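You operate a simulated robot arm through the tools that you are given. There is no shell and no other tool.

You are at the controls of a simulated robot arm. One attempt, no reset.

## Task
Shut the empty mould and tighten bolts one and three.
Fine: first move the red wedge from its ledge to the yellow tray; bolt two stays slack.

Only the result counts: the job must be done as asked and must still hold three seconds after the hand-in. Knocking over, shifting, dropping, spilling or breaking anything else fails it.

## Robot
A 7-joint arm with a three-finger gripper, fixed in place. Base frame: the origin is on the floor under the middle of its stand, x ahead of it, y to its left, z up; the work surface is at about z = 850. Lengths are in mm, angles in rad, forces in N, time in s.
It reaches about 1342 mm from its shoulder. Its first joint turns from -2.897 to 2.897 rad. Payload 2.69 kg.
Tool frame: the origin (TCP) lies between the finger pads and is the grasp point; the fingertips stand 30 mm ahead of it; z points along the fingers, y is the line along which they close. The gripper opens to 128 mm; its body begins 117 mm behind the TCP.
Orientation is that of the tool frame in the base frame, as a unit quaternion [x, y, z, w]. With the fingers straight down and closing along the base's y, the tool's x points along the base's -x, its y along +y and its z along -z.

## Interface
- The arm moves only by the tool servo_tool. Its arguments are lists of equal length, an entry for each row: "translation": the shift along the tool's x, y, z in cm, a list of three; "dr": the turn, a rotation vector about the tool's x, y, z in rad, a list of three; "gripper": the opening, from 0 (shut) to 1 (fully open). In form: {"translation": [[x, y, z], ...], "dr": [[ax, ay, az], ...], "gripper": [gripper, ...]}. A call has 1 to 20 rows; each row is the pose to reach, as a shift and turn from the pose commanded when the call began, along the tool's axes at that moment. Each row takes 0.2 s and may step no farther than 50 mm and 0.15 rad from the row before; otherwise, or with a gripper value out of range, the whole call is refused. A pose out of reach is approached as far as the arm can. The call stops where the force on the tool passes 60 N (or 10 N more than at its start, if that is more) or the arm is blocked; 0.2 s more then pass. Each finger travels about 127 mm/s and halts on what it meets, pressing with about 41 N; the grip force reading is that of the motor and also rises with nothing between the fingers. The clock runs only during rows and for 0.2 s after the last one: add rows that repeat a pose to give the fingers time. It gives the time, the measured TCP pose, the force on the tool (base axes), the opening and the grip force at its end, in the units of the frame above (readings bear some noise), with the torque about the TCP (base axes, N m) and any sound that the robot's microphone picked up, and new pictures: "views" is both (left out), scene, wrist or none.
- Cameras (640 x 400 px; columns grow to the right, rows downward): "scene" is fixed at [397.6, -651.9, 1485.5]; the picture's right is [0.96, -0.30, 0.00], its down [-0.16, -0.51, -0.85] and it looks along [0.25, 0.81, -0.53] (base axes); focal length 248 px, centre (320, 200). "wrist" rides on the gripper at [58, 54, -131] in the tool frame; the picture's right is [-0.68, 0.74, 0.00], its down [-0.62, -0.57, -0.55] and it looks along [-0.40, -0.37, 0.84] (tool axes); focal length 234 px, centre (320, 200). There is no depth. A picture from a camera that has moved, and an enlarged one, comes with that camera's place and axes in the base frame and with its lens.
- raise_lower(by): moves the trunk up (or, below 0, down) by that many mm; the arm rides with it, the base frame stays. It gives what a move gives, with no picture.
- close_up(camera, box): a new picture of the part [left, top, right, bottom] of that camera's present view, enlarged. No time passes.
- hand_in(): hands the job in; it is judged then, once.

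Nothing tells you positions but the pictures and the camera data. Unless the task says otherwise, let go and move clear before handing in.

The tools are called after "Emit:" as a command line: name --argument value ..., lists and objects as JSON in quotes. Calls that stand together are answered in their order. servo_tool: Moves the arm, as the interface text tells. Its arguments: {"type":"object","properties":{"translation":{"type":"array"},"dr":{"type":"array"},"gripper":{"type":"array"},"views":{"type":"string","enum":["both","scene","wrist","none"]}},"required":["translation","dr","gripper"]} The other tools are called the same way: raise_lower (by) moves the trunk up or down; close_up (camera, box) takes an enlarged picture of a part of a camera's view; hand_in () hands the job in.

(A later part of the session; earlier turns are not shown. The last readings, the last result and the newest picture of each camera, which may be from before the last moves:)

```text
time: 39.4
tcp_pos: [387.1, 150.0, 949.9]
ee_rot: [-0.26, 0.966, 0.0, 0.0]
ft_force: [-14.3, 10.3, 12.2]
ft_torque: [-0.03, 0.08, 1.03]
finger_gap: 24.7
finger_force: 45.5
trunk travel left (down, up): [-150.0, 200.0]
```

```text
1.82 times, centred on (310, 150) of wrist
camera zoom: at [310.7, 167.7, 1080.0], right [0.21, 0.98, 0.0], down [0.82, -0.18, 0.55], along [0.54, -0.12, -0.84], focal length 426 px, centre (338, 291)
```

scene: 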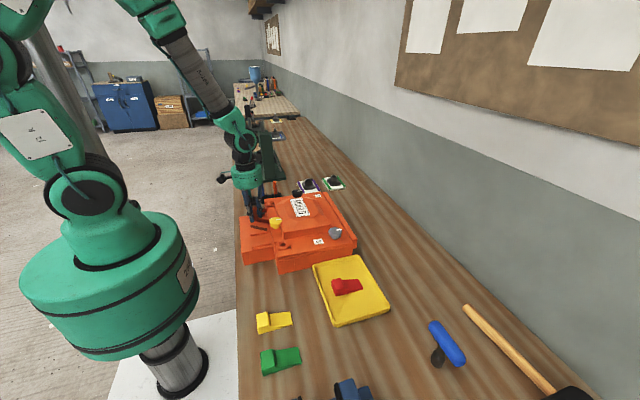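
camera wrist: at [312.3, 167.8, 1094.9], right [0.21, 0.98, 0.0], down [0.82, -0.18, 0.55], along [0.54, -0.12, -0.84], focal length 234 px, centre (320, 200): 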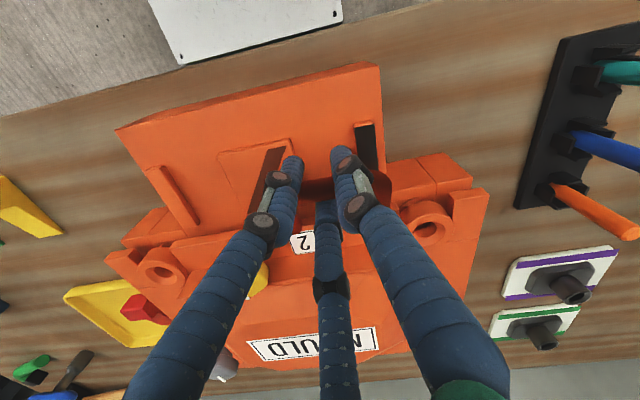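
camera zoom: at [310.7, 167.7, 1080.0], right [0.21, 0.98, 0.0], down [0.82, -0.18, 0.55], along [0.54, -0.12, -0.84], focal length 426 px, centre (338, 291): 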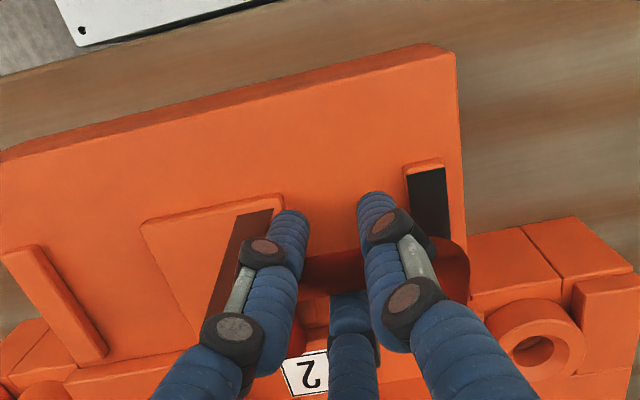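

The lid is down and seated (12 N contact, no visible gap). I'll press lightly once more, then open a little inside the handle loop and rise straight up.

Emit:
servo_tool --translation '[[0, 0, 0.1], [0, 0, 0.1], [0, 0, -0.05], [0, 0, -0.05], [0, 0, -0.05], [0, 0, -1.0], [0, 0, -3], [0, 0, -6], [0, 0, -10], [0, 0, -14], [0, 0, -18]]' --dr '[[0, 0, 0], [0, 0, 0], [0, 0, 0], [0, 0, 0], [0, 0, 0], [0, 0, 0], [0, 0, 0], [0, 0, 0], [0, 0, 0], [0, 0, 0], [0, 0, 0]]' --gripper '[0, 0, 0.25, 0.33, 0.33, 0.33, 0.33, 0.33, 0.33, 0.33, 0.33]'

Emit:
close_up --camera "scene" --box '[230, 160, 370, 280]'

Emit:
close_up --camera "wrist" --box '[160, 40, 460, 260]'

```text
time: 41.8
tcp_pos: [385.9, 150.7, 1125.0]
ee_rot: [-0.261, 0.965, -0.001, -0.001]
ft_force: [-0.2, 0.1, -0.5]
ft_torque: [-0.03, 0.05, -0.04]
finger_gap: 42.2
finger_force: 0.0
trunk travel left (down, up): [-150.0, 200.0]
camera wrist: at [308.9, 167.9, 1256.7], right [0.21, 0.98, 0.0], down [0.82, -0.18, 0.55], along [0.53, -0.12, -0.84], focal length 234 px, centre (320, 200)
```

scene: 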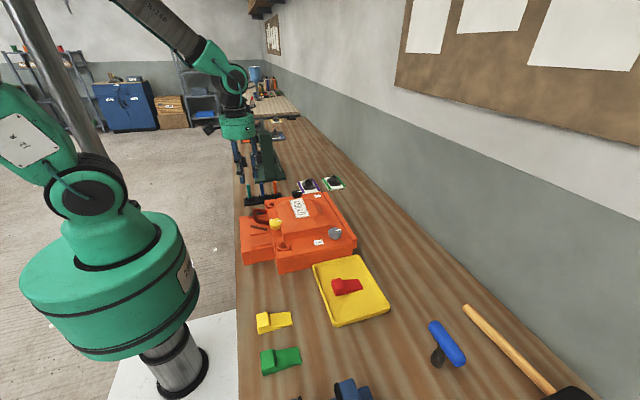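
wrist: 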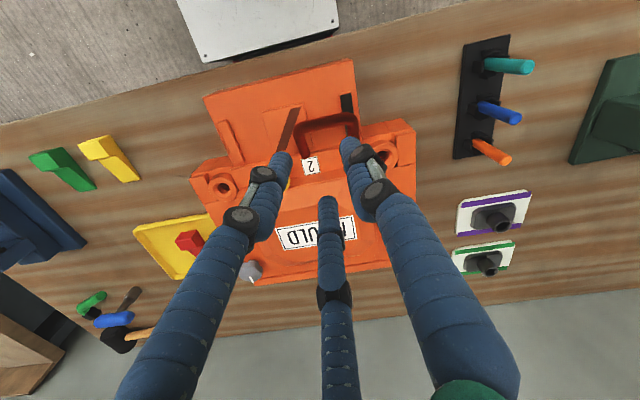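

```text
3.33 times, centred on (300, 220) of scene
camera zoom: at [397.6, -651.9, 1485.5], right [0.96, -0.3, 0.0], down [-0.16, -0.51, -0.85], along [0.25, 0.81, -0.53], focal length 826 px, centre (387, 133)
```

zoom: 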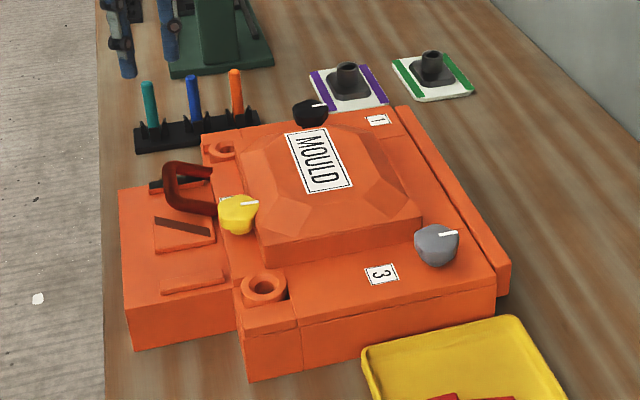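

```text
1.82 times, centred on (310, 150) of wrist
camera zoom: at [308.9, 167.9, 1256.7], right [0.21, 0.98, 0.0], down [0.82, -0.18, 0.55], along [0.53, -0.12, -0.84], focal length 426 px, centre (338, 291)
```

zoom: 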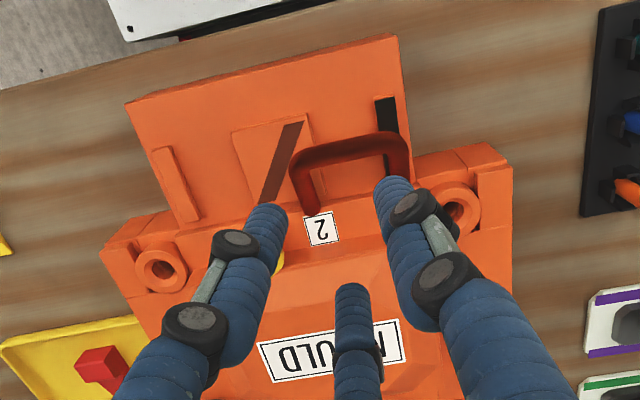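

The mould is shut and the handle is free. Now I'll look at the knobs from above to work out positions and pointer marks.

Emit:
servo_tool --translation '[[-2.0, -3.2, -2.5], [-4.1, -6.5, -5], [-6.83, -10.9, -7.5], [-6.83, -10.9, -7.5]]' --dr '[[0, 0, 0], [0, 0, 0], [0, 0, 0], [0, 0, 0]]' --gripper '[0.5, 0.8, 1, 1]'

Emit:
close_up --camera "wrist" --box '[180, 20, 460, 240]'

Emit:
close_up --camera "scene" --box '[285, 180, 345, 220]'

Emit:
close_up --camera "scene" --box '[260, 205, 360, 260]'

```text
refused: row 3 steps farther than a row can; nothing moved
```

```text
1.82 times, centred on (320, 130) of wrist
camera zoom: at [308.9, 167.9, 1256.7], right [0.21, 0.98, 0.0], down [0.82, -0.18, 0.55], along [0.53, -0.12, -0.84], focal length 426 px, centre (320, 327)
```

zoom: 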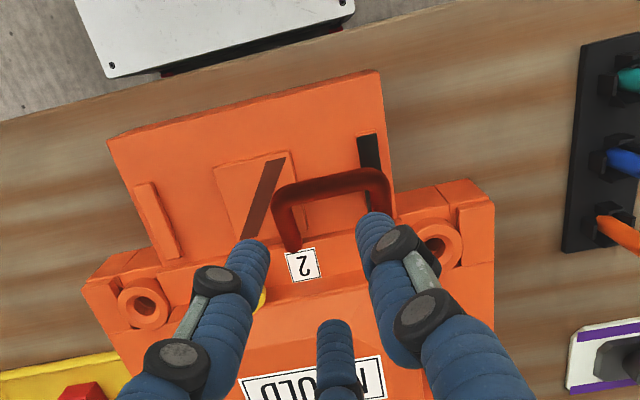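

```text
10.00 times, centred on (315, 200) of scene
camera zoom: at [397.6, -651.9, 1485.5], right [0.96, -0.3, 0.0], down [-0.16, -0.51, -0.85], along [0.25, 0.81, -0.53], focal length 2478 px, centre (370, 200)
```

zoom: 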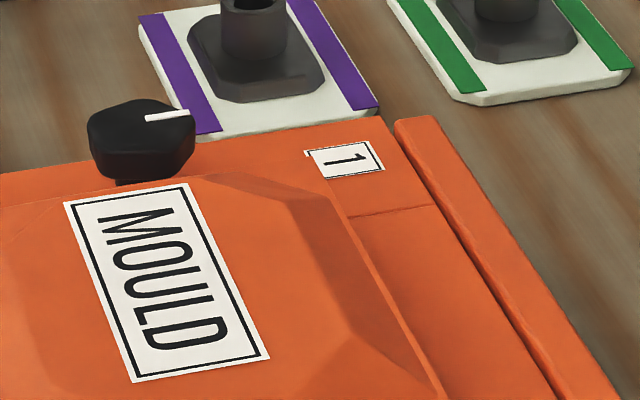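

```text
6.40 times, centred on (310, 232) of scene
camera zoom: at [397.6, -651.9, 1485.5], right [0.96, -0.3, 0.0], down [-0.16, -0.51, -0.85], along [0.25, 0.81, -0.53], focal length 1586 px, centre (384, -8)
```

zoom: 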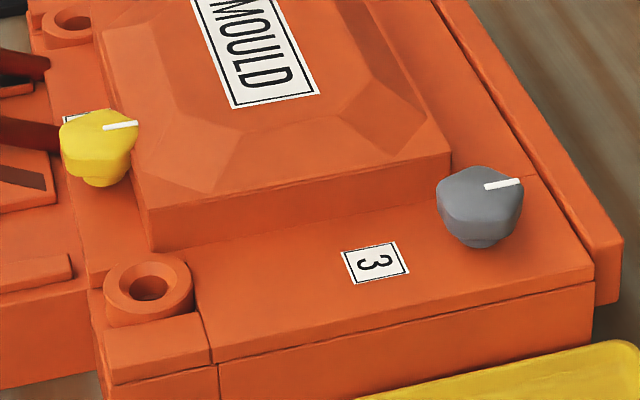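

Emit:
servo_tool --translation '[[-1.8, -2.8, -2.0], [-3.5, -5.5, -4], [-5.2, -8.2, -6], [-6.83, -10.9, -7.5], [-6.83, -10.9, -7.5]]' --dr '[[0, 0, 0], [0, 0, 0], [0, 0, 0], [0, 0, 0], [0, 0, 0]]' --gripper '[0.5, 0.8, 1, 1, 1]'

Emit:
close_up --camera "wrist" --box '[180, 20, 460, 240]'

```text
time: 43.0
tcp_pos: [501.4, 92.2, 1204.5]
ee_rot: [-0.261, 0.965, 0.0, 0.0]
ft_force: [0.7, -0.9, 0.2]
ft_torque: [0.04, 0.04, 0.0]
finger_gap: 127.9
finger_force: 0.1
trunk travel left (down, up): [-150.0, 200.0]
camera wrist: at [424.2, 109.6, 1334.5], right [0.21, 0.98, 0.0], down [0.82, -0.18, 0.55], along [0.54, -0.12, -0.84], focal length 234 px, centre (320, 200)
```

scene: 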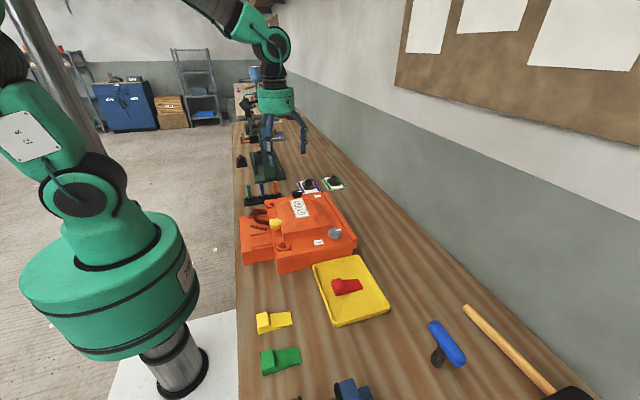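
wrist: 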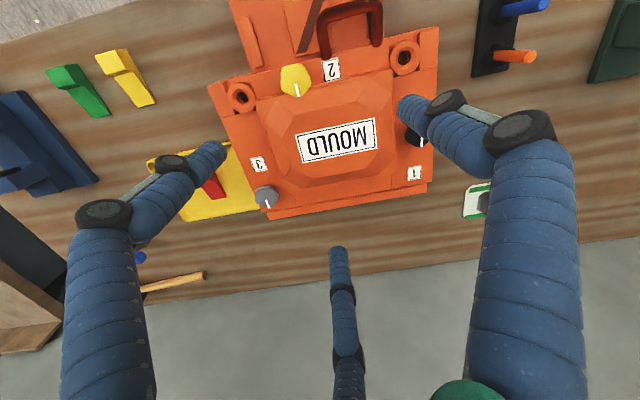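

```text
1.82 times, centred on (320, 130) of wrist
camera zoom: at [424.2, 109.6, 1334.5], right [0.21, 0.98, 0.0], down [0.82, -0.18, 0.55], along [0.54, -0.12, -0.84], focal length 426 px, centre (320, 327)
```

zoom: 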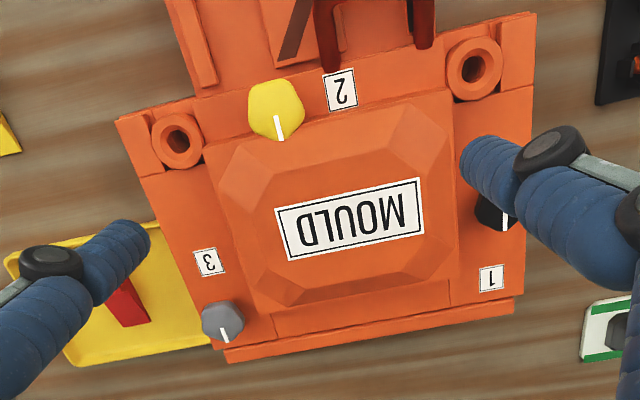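

Knob 1 is near (577, 250), knob 2 near (458, 66), knob 3 near (639, -44), knob tops around z≈953. I'll get a closer look at knob 3 and the clearance to the raised dome.

Emit:
servo_tool --translation '[[-0.15, -2.5, 2.9], [-0.3, -5.0, 5.8], [-0.45, -7.5, 8.8], [-0.6, -10, 11.7], [-0.75, -12.5, 14.6], [-0.88, -14.88, 17.55], [-0.88, -14.88, 17.55]]' --dr '[[0, 0, 0], [0, 0, 0], [0, 0, 0], [0, 0, 0], [0, 0, 0], [0, 0, 0], [0, 0, 0]]' --gripper '[1, 1, 1, 1, 1, 1, 1]'

Emit:
close_up --camera "wrist" --box '[240, 120, 420, 260]'

Emit:
close_up --camera "scene" --box '[310, 215, 360, 250]'

```text
time: 44.6
tcp_pos: [585.4, -31.9, 1025.7]
ee_rot: [-0.261, 0.965, 0.001, 0.0]
ft_force: [-0.2, 0.0, 0.1]
ft_torque: [0.03, 0.02, -0.01]
finger_gap: 128.1
finger_force: 0.1
trunk travel left (down, up): [-150.0, 200.0]
camera wrist: at [509.1, -14.6, 1156.8], right [0.21, 0.98, 0.0], down [0.82, -0.18, 0.55], along [0.54, -0.12, -0.84], focal length 234 px, centre (320, 200)
```

scene: 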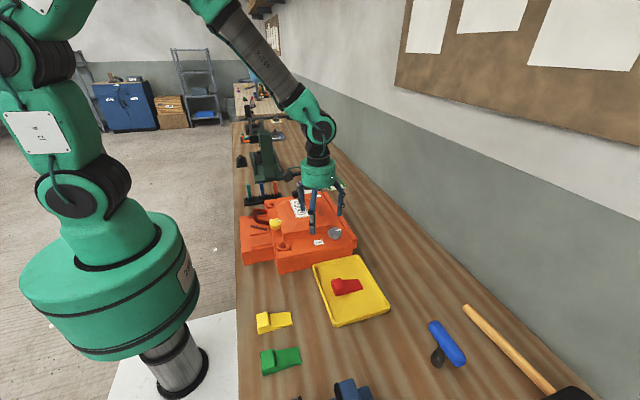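
wrist: 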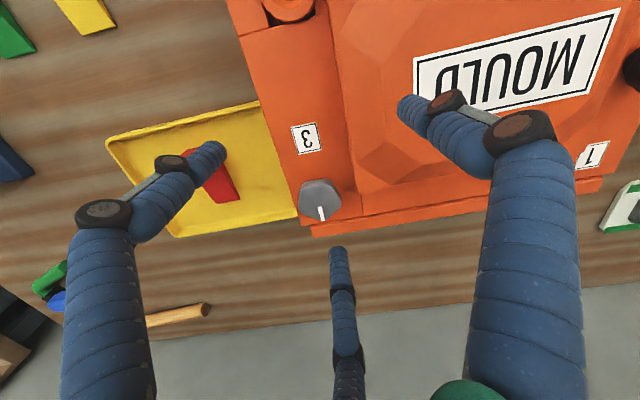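

```text
2.86 times, centred on (330, 190) of wrist
camera zoom: at [509.1, -14.6, 1156.8], right [0.21, 0.98, 0.0], down [0.82, -0.18, 0.55], along [0.54, -0.12, -0.84], focal length 669 px, centre (291, 229)
```

zoom: 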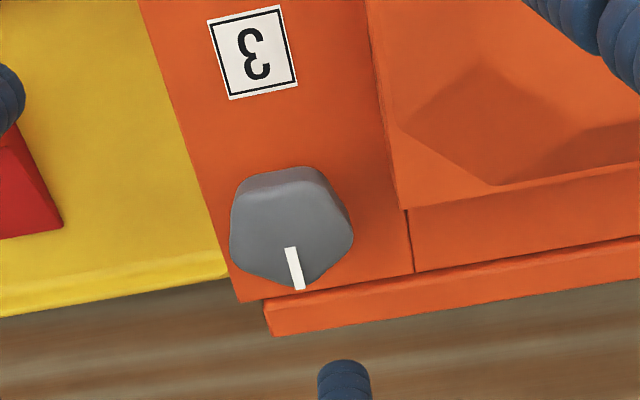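

```text
11.43 times, centred on (335, 232) of scene
camera zoom: at [397.6, -651.9, 1485.5], right [0.96, -0.3, 0.0], down [-0.16, -0.51, -0.85], along [0.25, 0.81, -0.53], focal length 2832 px, centre (149, -171)
```

zoom: 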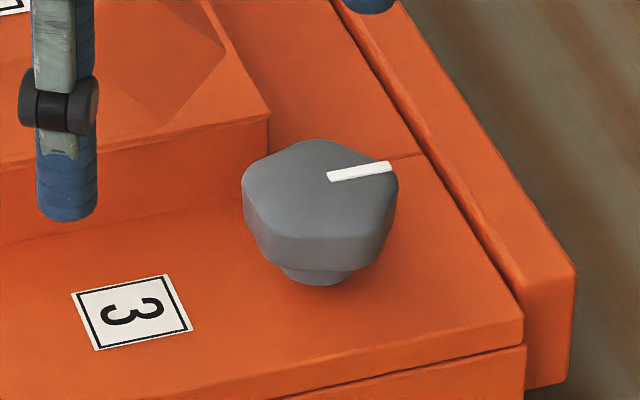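

Knob 3 is a lobed head about 44 mm across, axis near (642, -44), top z≈952, with the dome wall about 42 mm away in +y. I'll align above it with the fingers turned to clear the dome.

Emit:
servo_tool --translation '[[-0.85, -0.78, 0], [-1.7, -1.56, 0], [-2.6, -2.3, 0], [-3.4, -3.1, 0], [-4.28, -3.9, 0.5], [-4.28, -3.9, 1.0]]' --dr '[[0, 0, 0.14], [0, 0, 0.28], [0, 0, 0.42], [0, 0, 0.56], [0, 0, 0.7], [0, 0, 0.7]]' --gripper '[0.8, 0.6, 0.46, 0.46, 0.46, 0.46]'

Emit:
close_up --camera "wrist" --box '[240, 100, 420, 260]'

Emit:
close_up --camera "scene" --box '[305, 195, 375, 250]'

```text
time: 46.0
tcp_pos: [640.5, -46.4, 1018.4]
ee_rot: [0.088, 0.996, 0.0, 0.0]
ft_force: [1.0, 0.2, 0.0]
ft_torque: [-0.02, 0.0, 0.0]
finger_gap: 59.1
finger_force: 0.0
trunk travel left (down, up): [-150.0, 200.0]
camera wrist: at [594.0, 17.7, 1148.4], right [0.79, 0.61, 0.0], down [0.51, -0.66, 0.55], along [0.33, -0.44, -0.84], focal length 234 px, centre (320, 200)
```

scene: 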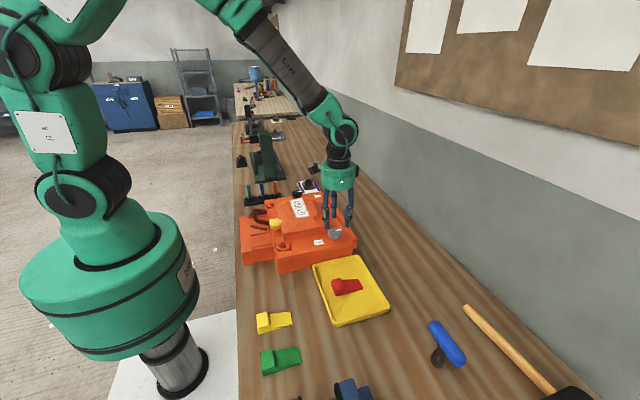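
wrist: 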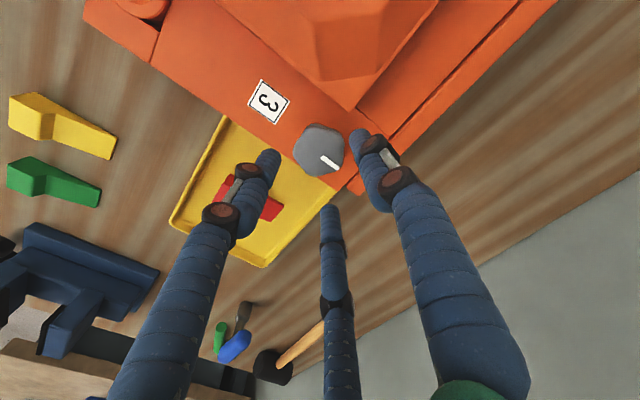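

```text
2.50 times, centred on (330, 180) of wrist
camera zoom: at [594.0, 17.7, 1148.4], right [0.79, 0.61, 0.0], down [0.51, -0.66, 0.55], along [0.33, -0.44, -0.84], focal length 585 px, centre (295, 250)
```

zoom: 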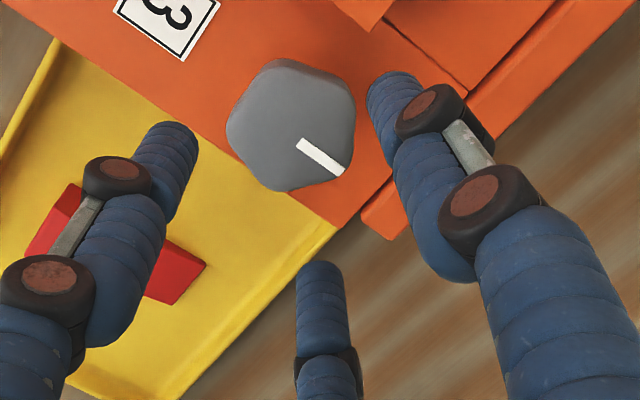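

```text
7.27 times, centred on (340, 222) of scene
camera zoom: at [397.6, -651.9, 1485.5], right [0.96, -0.3, 0.0], down [-0.16, -0.51, -0.85], along [0.25, 0.81, -0.53], focal length 1802 px, centre (174, 36)
```

zoom: 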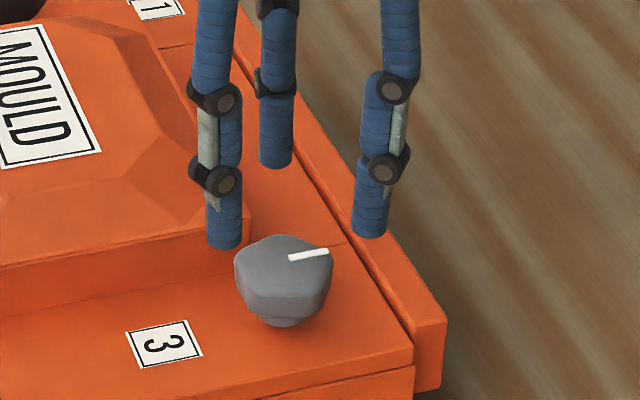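

The fingers are centred on knob 3 to within about 1 mm. I'll descend so the tips are around z≈934 and close on it.

Emit:
servo_tool --translation '[[0, 0, 2.0], [0, 0, 4.0], [0, 0, 5.0], [0, 0, 5.4], [0, 0, 5.4]]' --dr '[[0, 0, 0], [0, 0, 0], [0, 0, 0], [0, 0, 0], [0, 0, 0]]' --gripper '[0.46, 0.46, 0.46, 0.46, 0.46]' --views "none"

Emit:
close_up --camera "scene" --box '[305, 195, 375, 250]'

Emit:
close_up --camera "wrist" --box '[240, 100, 420, 260]'

```text
time: 47.2
tcp_pos: [640.7, -47.2, 963.9]
ee_rot: [0.086, 0.996, 0.0, -0.001]
ft_force: [0.5, 0.1, -0.9]
ft_torque: [0.0, -0.01, -0.01]
finger_gap: 59.1
finger_force: 0.0
trunk travel left (down, up): [-150.0, 200.0]
```

```text
7.27 times, centred on (340, 222) of scene
camera zoom: at [397.6, -651.9, 1485.5], right [0.96, -0.3, 0.0], down [-0.16, -0.51, -0.85], along [0.25, 0.81, -0.53], focal length 1802 px, centre (174, 36)
```

zoom: 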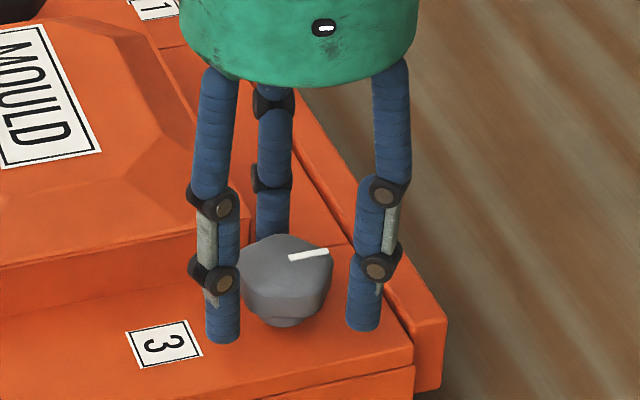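

```text
2.50 times, centred on (330, 180) of wrist
camera zoom: at [593.5, 16.7, 1095.0], right [0.79, 0.61, 0.0], down [0.51, -0.66, 0.55], along [0.33, -0.44, -0.84], focal length 585 px, centre (295, 250)
```

zoom: 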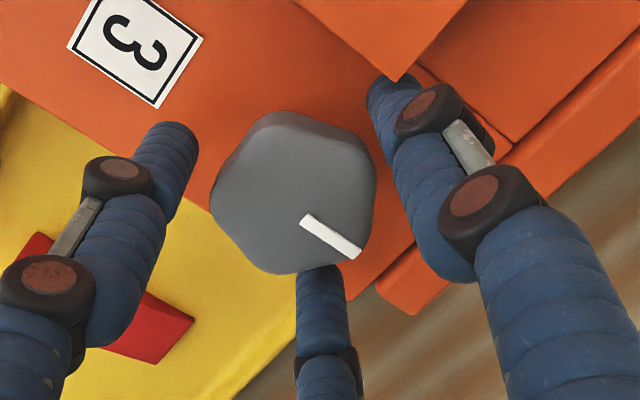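

Emit:
servo_tool --translation '[[0, 0, 0], [0, 0, 0], [0, 0, 0], [0, 0, 0]]' --dr '[[0, 0, 0], [0, 0, 0], [0, 0, 0], [0, 0, 0]]' --gripper '[0.38, 0.3, 0.15, 0.0]' --views "none"

Emit:
close_up --camera "scene" --box '[305, 195, 375, 250]'

Emit:
close_up --camera "wrist" --box '[240, 100, 420, 260]'

```text
time: 48.2
tcp_pos: [640.9, -46.6, 964.3]
ee_rot: [0.087, 0.996, 0.001, 0.0]
ft_force: [-0.5, 7.9, 0.3]
ft_torque: [0.27, -0.04, -0.01]
finger_gap: 46.1
finger_force: 45.1
trunk travel left (down, up): [-150.0, 200.0]
```

```text
7.27 times, centred on (340, 222) of scene
camera zoom: at [397.6, -651.9, 1485.5], right [0.96, -0.3, 0.0], down [-0.16, -0.51, -0.85], along [0.25, 0.81, -0.53], focal length 1802 px, centre (174, 36)
```

zoom: 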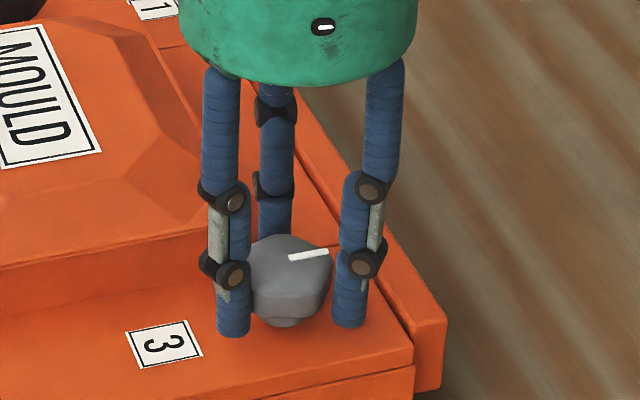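

```text
2.50 times, centred on (330, 180) of wrist
camera zoom: at [593.5, 17.3, 1095.1], right [0.79, 0.61, 0.0], down [0.51, -0.66, 0.55], along [0.33, -0.44, -0.84], focal length 585 px, centre (295, 250)
```

zoom: 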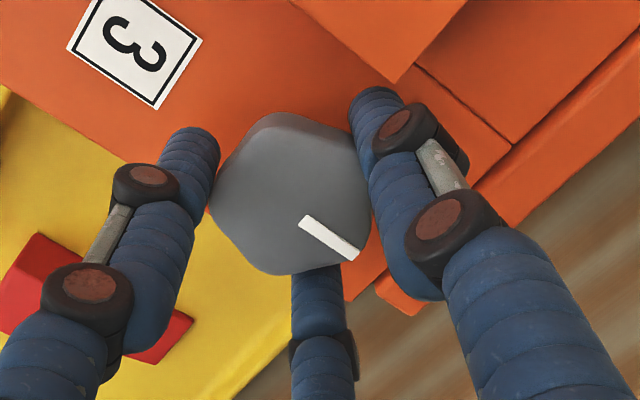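

Knob 3 is gripped (gap 46 mm). I'll turn it clockwise in small steps, watching torque and the white mark.

Emit:
servo_tool --translation '[[-0.016, 0.084, 0], [-0.016, 0.084, 0], [-0.016, 0.084, 0], [-0.016, 0.084, 0], [-0.016, 0.084, 0]]' --dr '[[0, 0, 0], [0, 0, 0.1], [0, 0, 0.2], [0, 0, 0.3], [0, 0, 0.4]]' --gripper '[0, 0, 0, 0, 0]' --views "none"

Emit:
close_up --camera "scene" --box '[305, 195, 375, 250]'

Emit:
close_up --camera "wrist" --box '[240, 100, 420, 260]'

```text
time: 49.4
tcp_pos: [640.6, -44.4, 964.6]
ee_rot: [0.283, 0.959, 0.0, 0.0]
ft_force: [-14.9, -2.7, 11.6]
ft_torque: [-0.21, 0.38, 0.01]
finger_gap: 44.9
finger_force: 45.4
trunk travel left (down, up): [-150.0, 200.0]
```

```text
7.27 times, centred on (340, 222) of scene
camera zoom: at [397.6, -651.9, 1485.5], right [0.96, -0.3, 0.0], down [-0.16, -0.51, -0.85], along [0.25, 0.81, -0.53], focal length 1802 px, centre (174, 36)
```

zoom: 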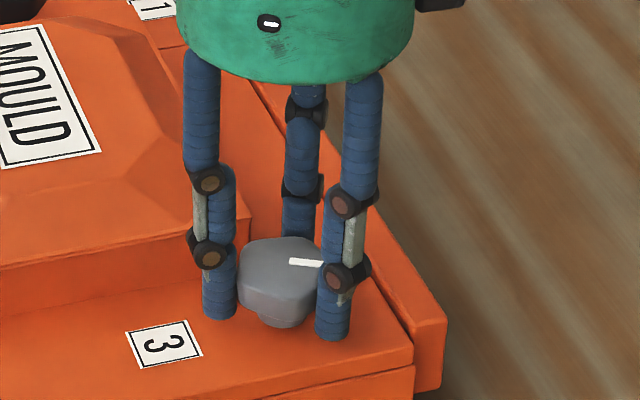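

```text
2.50 times, centred on (330, 180) of wrist
camera zoom: at [621.3, 32.5, 1095.1], right [0.97, 0.25, 0.0], down [0.21, -0.81, 0.55], along [0.14, -0.53, -0.84], focal length 585 px, centre (295, 250)
```

zoom: 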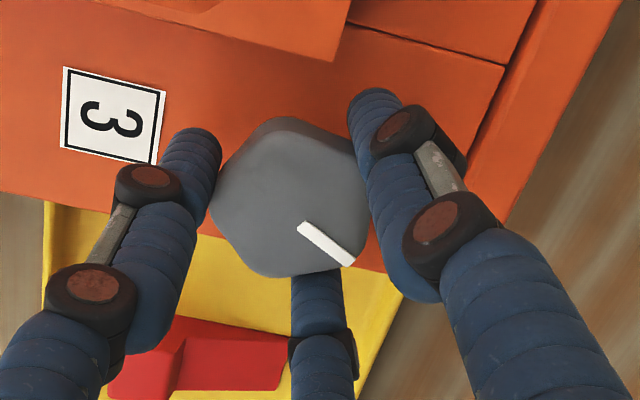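

The knob turns with the gripper at low torque. I'll re-centre slightly and continue clockwise.

Emit:
servo_tool --translation '[[0.073, -0.071, 0], [0.073, -0.071, 0], [0.073, -0.071, 0], [0.073, -0.071, 0], [0.073, -0.071, 0]]' --dr '[[0, 0, 0], [0, 0, 0.1], [0, 0, 0.2], [0, 0, 0.3], [0, 0, 0.4]]' --gripper '[0, 0, 0, 0, 0]' --views "none"

Emit:
close_up --camera "scene" --box '[305, 195, 375, 250]'

Emit:
close_up --camera "wrist" --box '[240, 100, 420, 260]'

```text
time: 50.6
tcp_pos: [639.8, -44.9, 964.1]
ee_rot: [0.467, 0.884, -0.001, 0.0]
ft_force: [-1.3, 5.8, -2.3]
ft_torque: [-0.04, -0.45, 0.02]
finger_gap: 44.6
finger_force: 45.1
trunk travel left (down, up): [-150.0, 200.0]
```

```text
7.27 times, centred on (340, 222) of scene
camera zoom: at [397.6, -651.9, 1485.5], right [0.96, -0.3, 0.0], down [-0.16, -0.51, -0.85], along [0.25, 0.81, -0.53], focal length 1802 px, centre (174, 36)
```

zoom: 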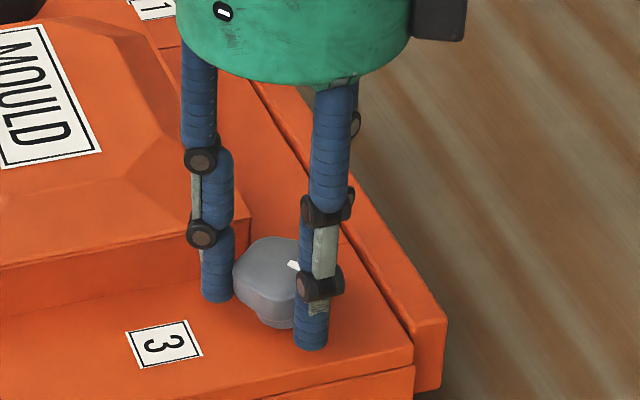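

```text
2.50 times, centred on (330, 180) of wrist
camera zoom: at [652.6, 34.2, 1095.0], right [0.99, -0.15, 0.0], down [-0.12, -0.83, 0.55], along [-0.08, -0.54, -0.84], focal length 585 px, centre (295, 250)
```

zoom: 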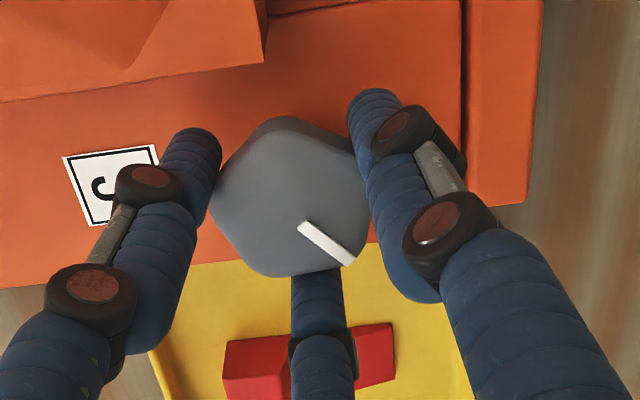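

Emit:
servo_tool --translation '[[0, 0, 0], [0, 0, 0], [0, 0, 0], [0, 0, 0], [0, 0, 0]]' --dr '[[0, 0, 0.1], [0, 0, 0.2], [0, 0, 0.3], [0, 0, 0.4], [0, 0, 0.5]]' --gripper '[0, 0, 0, 0, 0]' --views "none"

Emit:
close_up --camera "wrist" --box '[240, 100, 420, 260]'

```text
time: 51.8
tcp_pos: [639.8, -45.2, 964.7]
ee_rot: [0.672, 0.74, 0.0, 0.001]
ft_force: [-3.2, -3.3, 1.1]
ft_torque: [-0.37, 0.53, 0.01]
finger_gap: 44.7
finger_force: 45.0
trunk travel left (down, up): [-150.0, 200.0]
```

```text
2.50 times, centred on (330, 180) of wrist
camera zoom: at [689.0, 19.0, 1095.1], right [0.8, -0.6, 0.0], down [-0.5, -0.67, 0.55], along [-0.33, -0.44, -0.84], focal length 585 px, centre (295, 250)
```

zoom: 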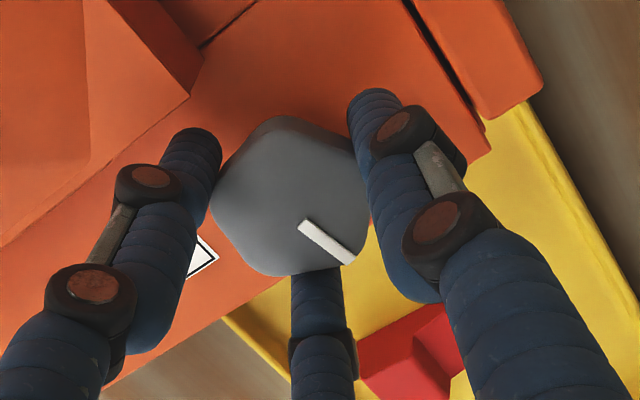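

Emit:
servo_tool --translation '[[0, 0, 0], [0, 0, 0], [0, 0, 0], [0, 0, 0]]' --dr '[[0, 0, 0.1], [0, 0, 0.2], [0, 0, 0.3], [0, 0, 0.4]]' --gripper '[0, 0, 0, 0]' --views "scene"

Emit:
close_up --camera "wrist" --box '[240, 100, 420, 260]'

Emit:
close_up --camera "scene" --box '[305, 195, 375, 250]'

```text
time: 52.8
tcp_pos: [640.2, -46.2, 963.3]
ee_rot: [0.806, 0.592, 0.0, -0.001]
ft_force: [-3.5, 2.2, -5.8]
ft_torque: [0.27, -0.64, -0.04]
finger_gap: 44.7
finger_force: 44.9
trunk travel left (down, up): [-150.0, 200.0]
```

scene: 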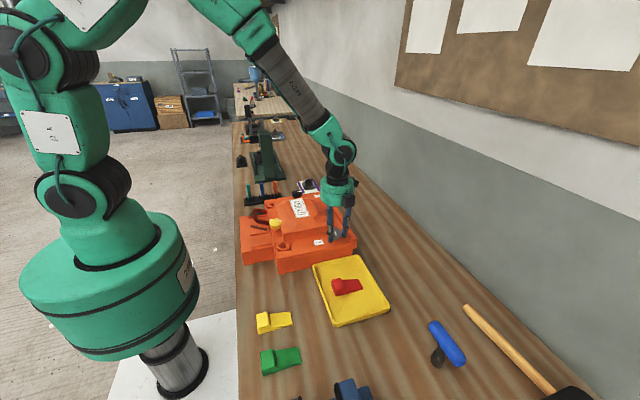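

```text
2.50 times, centred on (330, 180) of wrist
camera zoom: at [710.2, -4.8, 1095.0], right [0.5, -0.87, 0.0], down [-0.72, -0.42, 0.55], along [-0.48, -0.27, -0.84], focal length 585 px, centre (295, 250)
```

zoom: 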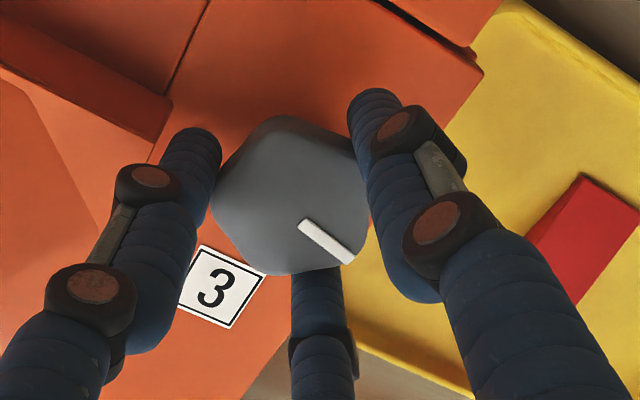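

```text
7.27 times, centred on (340, 222) of scene
camera zoom: at [397.6, -651.9, 1485.5], right [0.96, -0.3, 0.0], down [-0.16, -0.51, -0.85], along [0.25, 0.81, -0.53], focal length 1802 px, centre (174, 36)
```

zoom: 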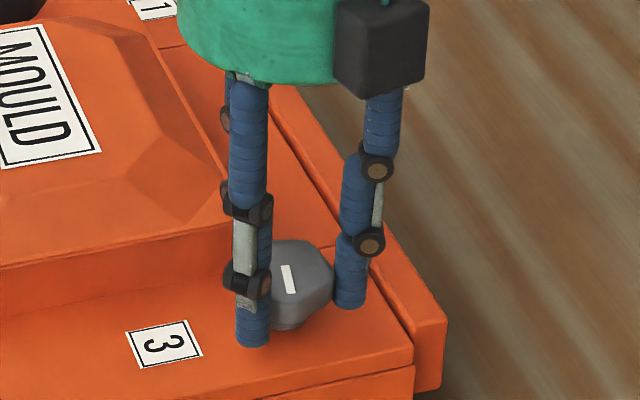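

Emit:
servo_tool --translation '[[0, 0, 0], [0, 0, 0], [0, 0, 0], [0, 0, 0]]' --dr '[[0, 0, 0.1], [0, 0, 0.2], [0, 0, 0.3], [0, 0, 0.4]]' --gripper '[0, 0, 0, 0]' --views "none"

Emit:
close_up --camera "scene" --box '[305, 195, 375, 250]'

```text
time: 53.8
tcp_pos: [640.0, -45.2, 965.7]
ee_rot: [0.908, 0.42, 0.0, 0.0]
ft_force: [7.2, 5.7, -10.1]
ft_torque: [0.25, 0.29, 0.02]
finger_gap: 44.6
finger_force: 44.8
trunk travel left (down, up): [-150.0, 200.0]
```

```text
7.27 times, centred on (340, 222) of scene
camera zoom: at [397.6, -651.9, 1485.5], right [0.96, -0.3, 0.0], down [-0.16, -0.51, -0.85], along [0.25, 0.81, -0.53], focal length 1802 px, centre (174, 36)
```

zoom: 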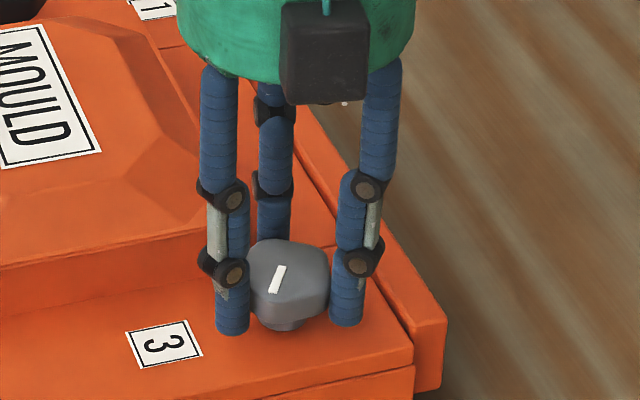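

The knob is descending as it turns clockwise, which confirms the tightening direction. I'll continue as far as the wrist allows.

Emit:
servo_tool --translation '[[0, 0, 0], [0, 0, 0], [0, 0, 0], [0, 0, 0], [0, 0, 0]]' --dr '[[0, 0, 0.1], [0, 0, 0.2], [0, 0, 0.3], [0, 0, 0.4], [0, 0, 0.5]]' --gripper '[0, 0, 0, 0, 0]' --views "none"

Emit:
close_up --camera "scene" --box '[305, 195, 375, 250]'

```text
time: 55.0
tcp_pos: [641.7, -45.2, 965.1]
ee_rot: [0.983, 0.182, -0.002, 0.0]
ft_force: [-0.8, 1.1, -13.2]
ft_torque: [-0.09, -0.46, -0.02]
finger_gap: 44.8
finger_force: 45.3
trunk travel left (down, up): [-150.0, 200.0]
```

```text
7.27 times, centred on (340, 222) of scene
camera zoom: at [397.6, -651.9, 1485.5], right [0.96, -0.3, 0.0], down [-0.16, -0.51, -0.85], along [0.25, 0.81, -0.53], focal length 1802 px, centre (174, 36)
```

zoom: 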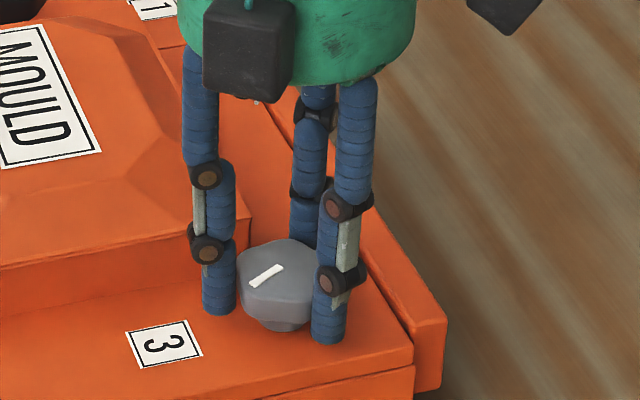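

Emit:
servo_tool --translation '[[0, 0, 0.08], [0, 0, 0.08], [0, 0, 0.1], [0, 0, 0.1], [0, 0, 0.12]]' --dr '[[0, 0, 0.1], [0, 0, 0.2], [0, 0, 0.3], [0, 0, 0.4], [0, 0, 0.5]]' --gripper '[0, 0, 0, 0, 0]' --views "none"

Emit:
close_up --camera "scene" --box '[305, 195, 375, 250]'

```text
time: 56.1
tcp_pos: [639.1, -45.8, 964.9]
ee_rot: [1.0, 0.016, 0.016, -0.006]
ft_force: [18.0, 0.1, -11.5]
ft_torque: [-0.86, -0.87, 0.03]
finger_gap: 45.8
finger_force: 45.0
out of reach, approached as far as the arm can: row 4, 5
trunk travel left (down, up): [-150.0, 200.0]
stopped in row 5: the force on the tool passed its limit at 110 N (the readings are from after the stop); the commanded pose is now the measured one
```

```text
7.27 times, centred on (340, 222) of scene
camera zoom: at [397.6, -651.9, 1485.5], right [0.96, -0.3, 0.0], down [-0.16, -0.51, -0.85], along [0.25, 0.81, -0.53], focal length 1802 px, centre (174, 36)
```

zoom: 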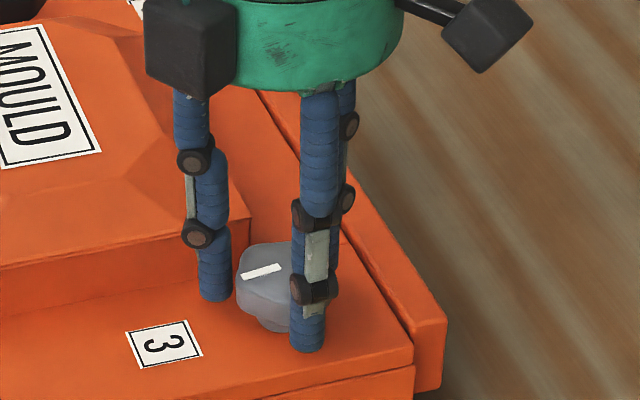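

The wrist reached its turning limit near heading -88° (with a small tilt). I'll release, rise clear and straighten the tool, then rotate back for another grip.

Emit:
servo_tool --translation '[[0, 0, 0], [0, 0, 0], [0, 0, 0], [0, 0, -2], [0, 0, -4], [0, 0, -6]]' --dr '[[0, 0, 0], [0, 0, 0], [0, 0, 0], [0, 0, 0], [-0.006, -0.016, -0.03], [-0.0115, -0.0324, -0.06]]' --gripper '[0.4, 0.46, 0.46, 0.46, 0.46, 0.46]'

Emit:
close_up --camera "scene" --box '[305, 195, 375, 250]'

Emit:
close_up --camera "wrist" --box '[240, 100, 420, 260]'

```text
time: 57.5
tcp_pos: [633.1, -46.2, 1027.6]
ee_rot: [0.999, 0.046, -0.002, 0.0]
ft_force: [-0.4, 0.5, 0.3]
ft_torque: [-0.01, -0.05, 0.01]
finger_gap: 59.0
finger_force: 0.1
trunk travel left (down, up): [-150.0, 200.0]
camera wrist: at [697.5, -93.0, 1156.5], right [-0.61, -0.79, 0.0], down [-0.66, 0.51, 0.55], along [-0.44, 0.33, -0.84], focal length 234 px, centre (320, 200)
```

scene: 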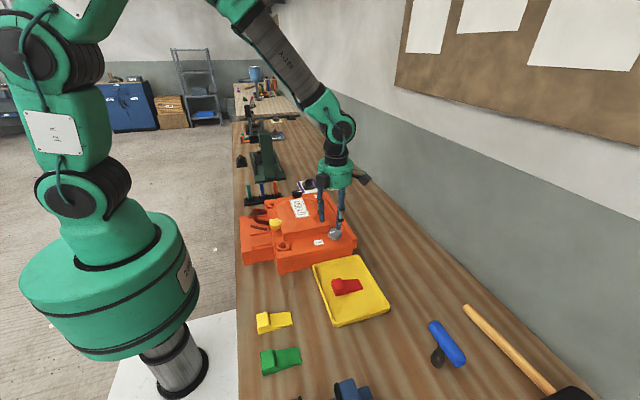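
wrist: 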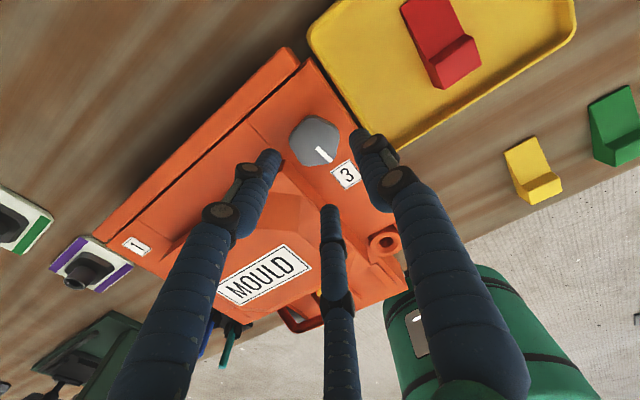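

```text
7.27 times, centred on (340, 222) of scene
camera zoom: at [397.6, -651.9, 1485.5], right [0.96, -0.3, 0.0], down [-0.16, -0.51, -0.85], along [0.25, 0.81, -0.53], focal length 1802 px, centre (174, 36)
```

zoom: 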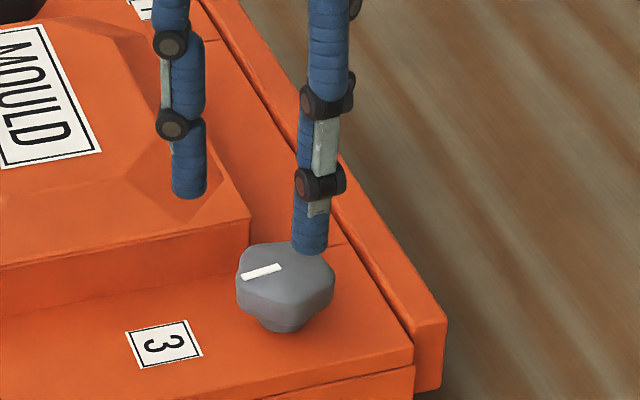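

```text
2.50 times, centred on (330, 180) of wrist
camera zoom: at [697.5, -93.0, 1156.5], right [-0.61, -0.79, 0.0], down [-0.66, 0.51, 0.55], along [-0.44, 0.33, -0.84], focal length 585 px, centre (295, 250)
```

zoom: 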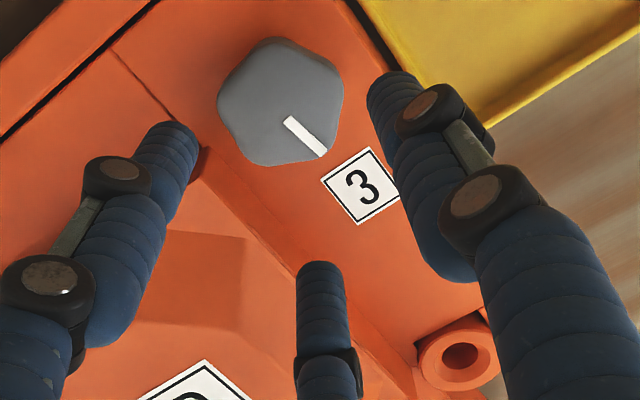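

Emit:
close_up --camera "scene" --box '[310, 215, 360, 250]'

```text
11.43 times, centred on (335, 232) of scene
camera zoom: at [397.6, -651.9, 1485.5], right [0.96, -0.3, 0.0], down [-0.16, -0.51, -0.85], along [0.25, 0.81, -0.53], focal length 2832 px, centre (149, -171)
```

zoom: 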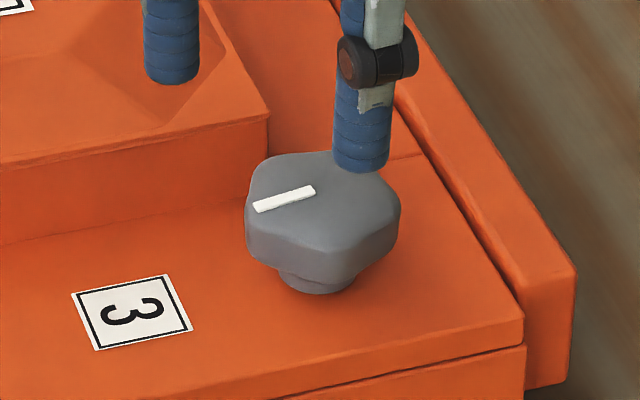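

The knob has turned about 170° and sunk roughly 3 mm. I'll rotate the wrist all the way back the other way to gain a long clockwise stroke for the next grip.

Emit:
servo_tool --translation '[[0.2, -0.02, 0], [0.4, -0.04, 0], [0.6, -0.06, 0], [0.81, -0.08, 0], [0.81, -0.08, 0], [0.81, -0.08, 0], [0.81, -0.08, 0], [0.81, -0.08, 0], [0.81, -0.08, 0], [0.81, -0.08, 0], [0.81, -0.08, 0], [0.81, -0.08, 0], [0.81, -0.08, 0], [0.81, -0.08, 0], [0.81, -0.08, 0], [0.81, -0.08, 0], [0.81, -0.08, 0], [0.81, -0.08, 0], [0.81, -0.08, 0], [0.81, -0.08, 0]]' --dr '[[0, 0, -0.145], [0, 0, -0.29], [0, 0, -0.435], [0, 0, -0.58], [0, 0, -0.725], [0, 0, -0.87], [0, 0, -1.015], [0, 0, -1.16], [0, 0, -1.305], [0, 0, -1.45], [0, 0, -1.595], [0, 0, -1.74], [0, 0, -1.885], [0, 0, -2.03], [0, 0, -2.175], [0, 0, -2.32], [0, 0, -2.465], [0, 0, -2.61], [0, 0, -2.755], [0, 0, -2.9]]' --gripper '[0.46, 0.46, 0.46, 0.46, 0.46, 0.46, 0.46, 0.46, 0.46, 0.46, 0.46, 0.46, 0.46, 0.46, 0.46, 0.46, 0.46, 0.46, 0.46, 0.46]' --views "none"

```text
time: 61.7
tcp_pos: [640.5, -44.5, 1025.3]
ee_rot: [0.074, 0.997, -0.001, -0.002]
ft_force: [-0.2, -0.8, 0.9]
ft_torque: [-0.01, -0.02, 0.01]
finger_gap: 59.1
finger_force: 0.1
trunk travel left (down, up): [-150.0, 200.0]
```

Emit:
servo_tool --translation '[[0, 0, 0], [0, 0, 0], [0, 0, 0], [0, 0, 0], [0, 0, 0], [0, 0, 0], [0, 0, 0], [0, 0, 0], [0, 0, 0], [0, 0, 0], [0, 0, 0], [0, 0, 0], [0, 0, 0], [0, 0, 0]]' --dr '[[0, 0, -0.145], [0, 0, -0.29], [0, 0, -0.435], [0, 0, -0.58], [0, 0, -0.725], [0, 0, -0.87], [0, 0, -1.015], [0, 0, -1.16], [0, 0, -1.305], [0, 0, -1.45], [0, 0, -1.595], [0, 0, -1.74], [0, 0, -1.885], [0, 0, -2.03]]' --gripper '[0.46, 0.46, 0.46, 0.46, 0.46, 0.46, 0.46, 0.46, 0.46, 0.46, 0.46, 0.46, 0.46, 0.46]'

Emit:
close_up --camera "wrist" --box '[240, 100, 420, 260]'

```text
time: 64.7
tcp_pos: [641.1, -44.4, 1024.5]
ee_rot: [0.808, -0.589, 0.0, 0.001]
ft_force: [-0.2, 0.7, -0.2]
ft_torque: [0.0, -0.01, 0.05]
finger_gap: 58.7
finger_force: 0.0
trunk travel left (down, up): [-150.0, 200.0]
camera wrist: at [609.0, -115.9, 1155.4], right [-0.91, 0.42, 0.0], down [0.35, 0.76, 0.55], along [0.23, 0.5, -0.84], focal length 234 px, centre (320, 200)
```

scene: 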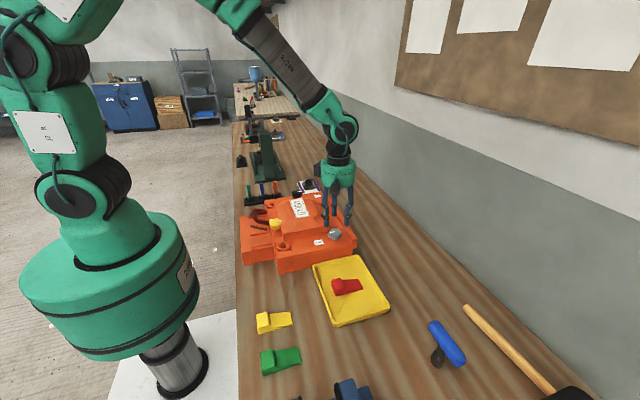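
wrist: 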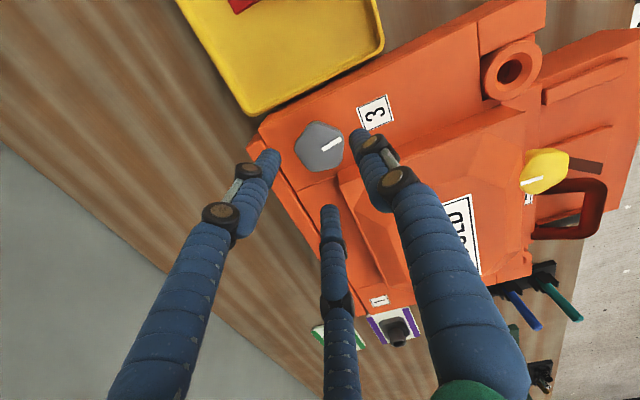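

```text
2.50 times, centred on (330, 180) of wrist
camera zoom: at [609.0, -115.9, 1155.4], right [-0.91, 0.42, 0.0], down [0.35, 0.76, 0.55], along [0.23, 0.5, -0.84], focal length 585 px, centre (295, 250)
```

zoom: 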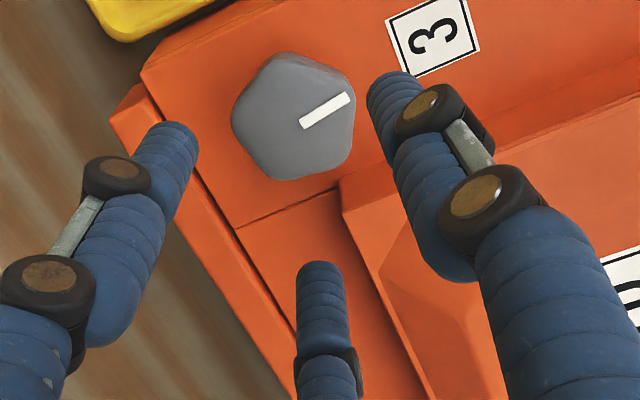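

Emit:
servo_tool --translation '[[0, 0, 2.0], [0, 0, 4.0], [0, 0, 5.5], [0, 0, 6.3], [0, 0, 6.3], [0, 0, 6.3], [0, 0, 6.3], [0, 0, 6.3], [0, 0, 6.3]]' --dr '[[0, 0, 0], [0, 0, 0], [0, 0, 0], [0, 0, 0], [0, 0, 0], [0, 0, 0], [0, 0, 0], [0, 0, 0], [0, 0, 0]]' --gripper '[0.46, 0.46, 0.46, 0.46, 0.46, 0.38, 0.3, 0.15, 0.0]' --views "none"

Emit:
close_up --camera "wrist" --box '[240, 100, 420, 260]'

```text
time: 66.7
tcp_pos: [639.9, -44.9, 961.7]
ee_rot: [0.808, -0.59, -0.001, 0.001]
ft_force: [-5.0, -5.6, -1.1]
ft_torque: [-0.27, -0.02, 0.0]
finger_gap: 44.7
finger_force: 45.2
trunk travel left (down, up): [-150.0, 200.0]
```

```text
2.50 times, centred on (330, 180) of wrist
camera zoom: at [608.5, -116.4, 1093.5], right [-0.91, 0.42, 0.0], down [0.35, 0.76, 0.55], along [0.23, 0.5, -0.84], focal length 585 px, centre (295, 250)
```

zoom: 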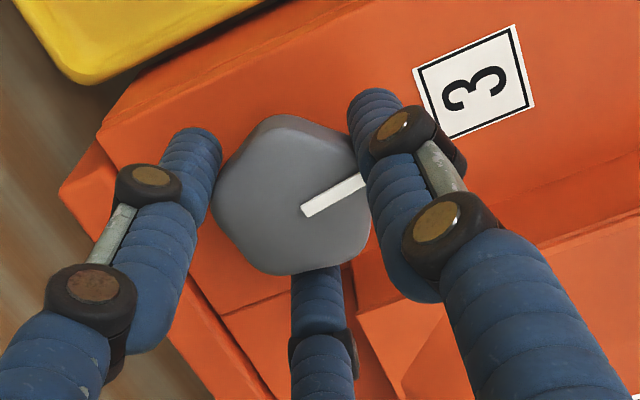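

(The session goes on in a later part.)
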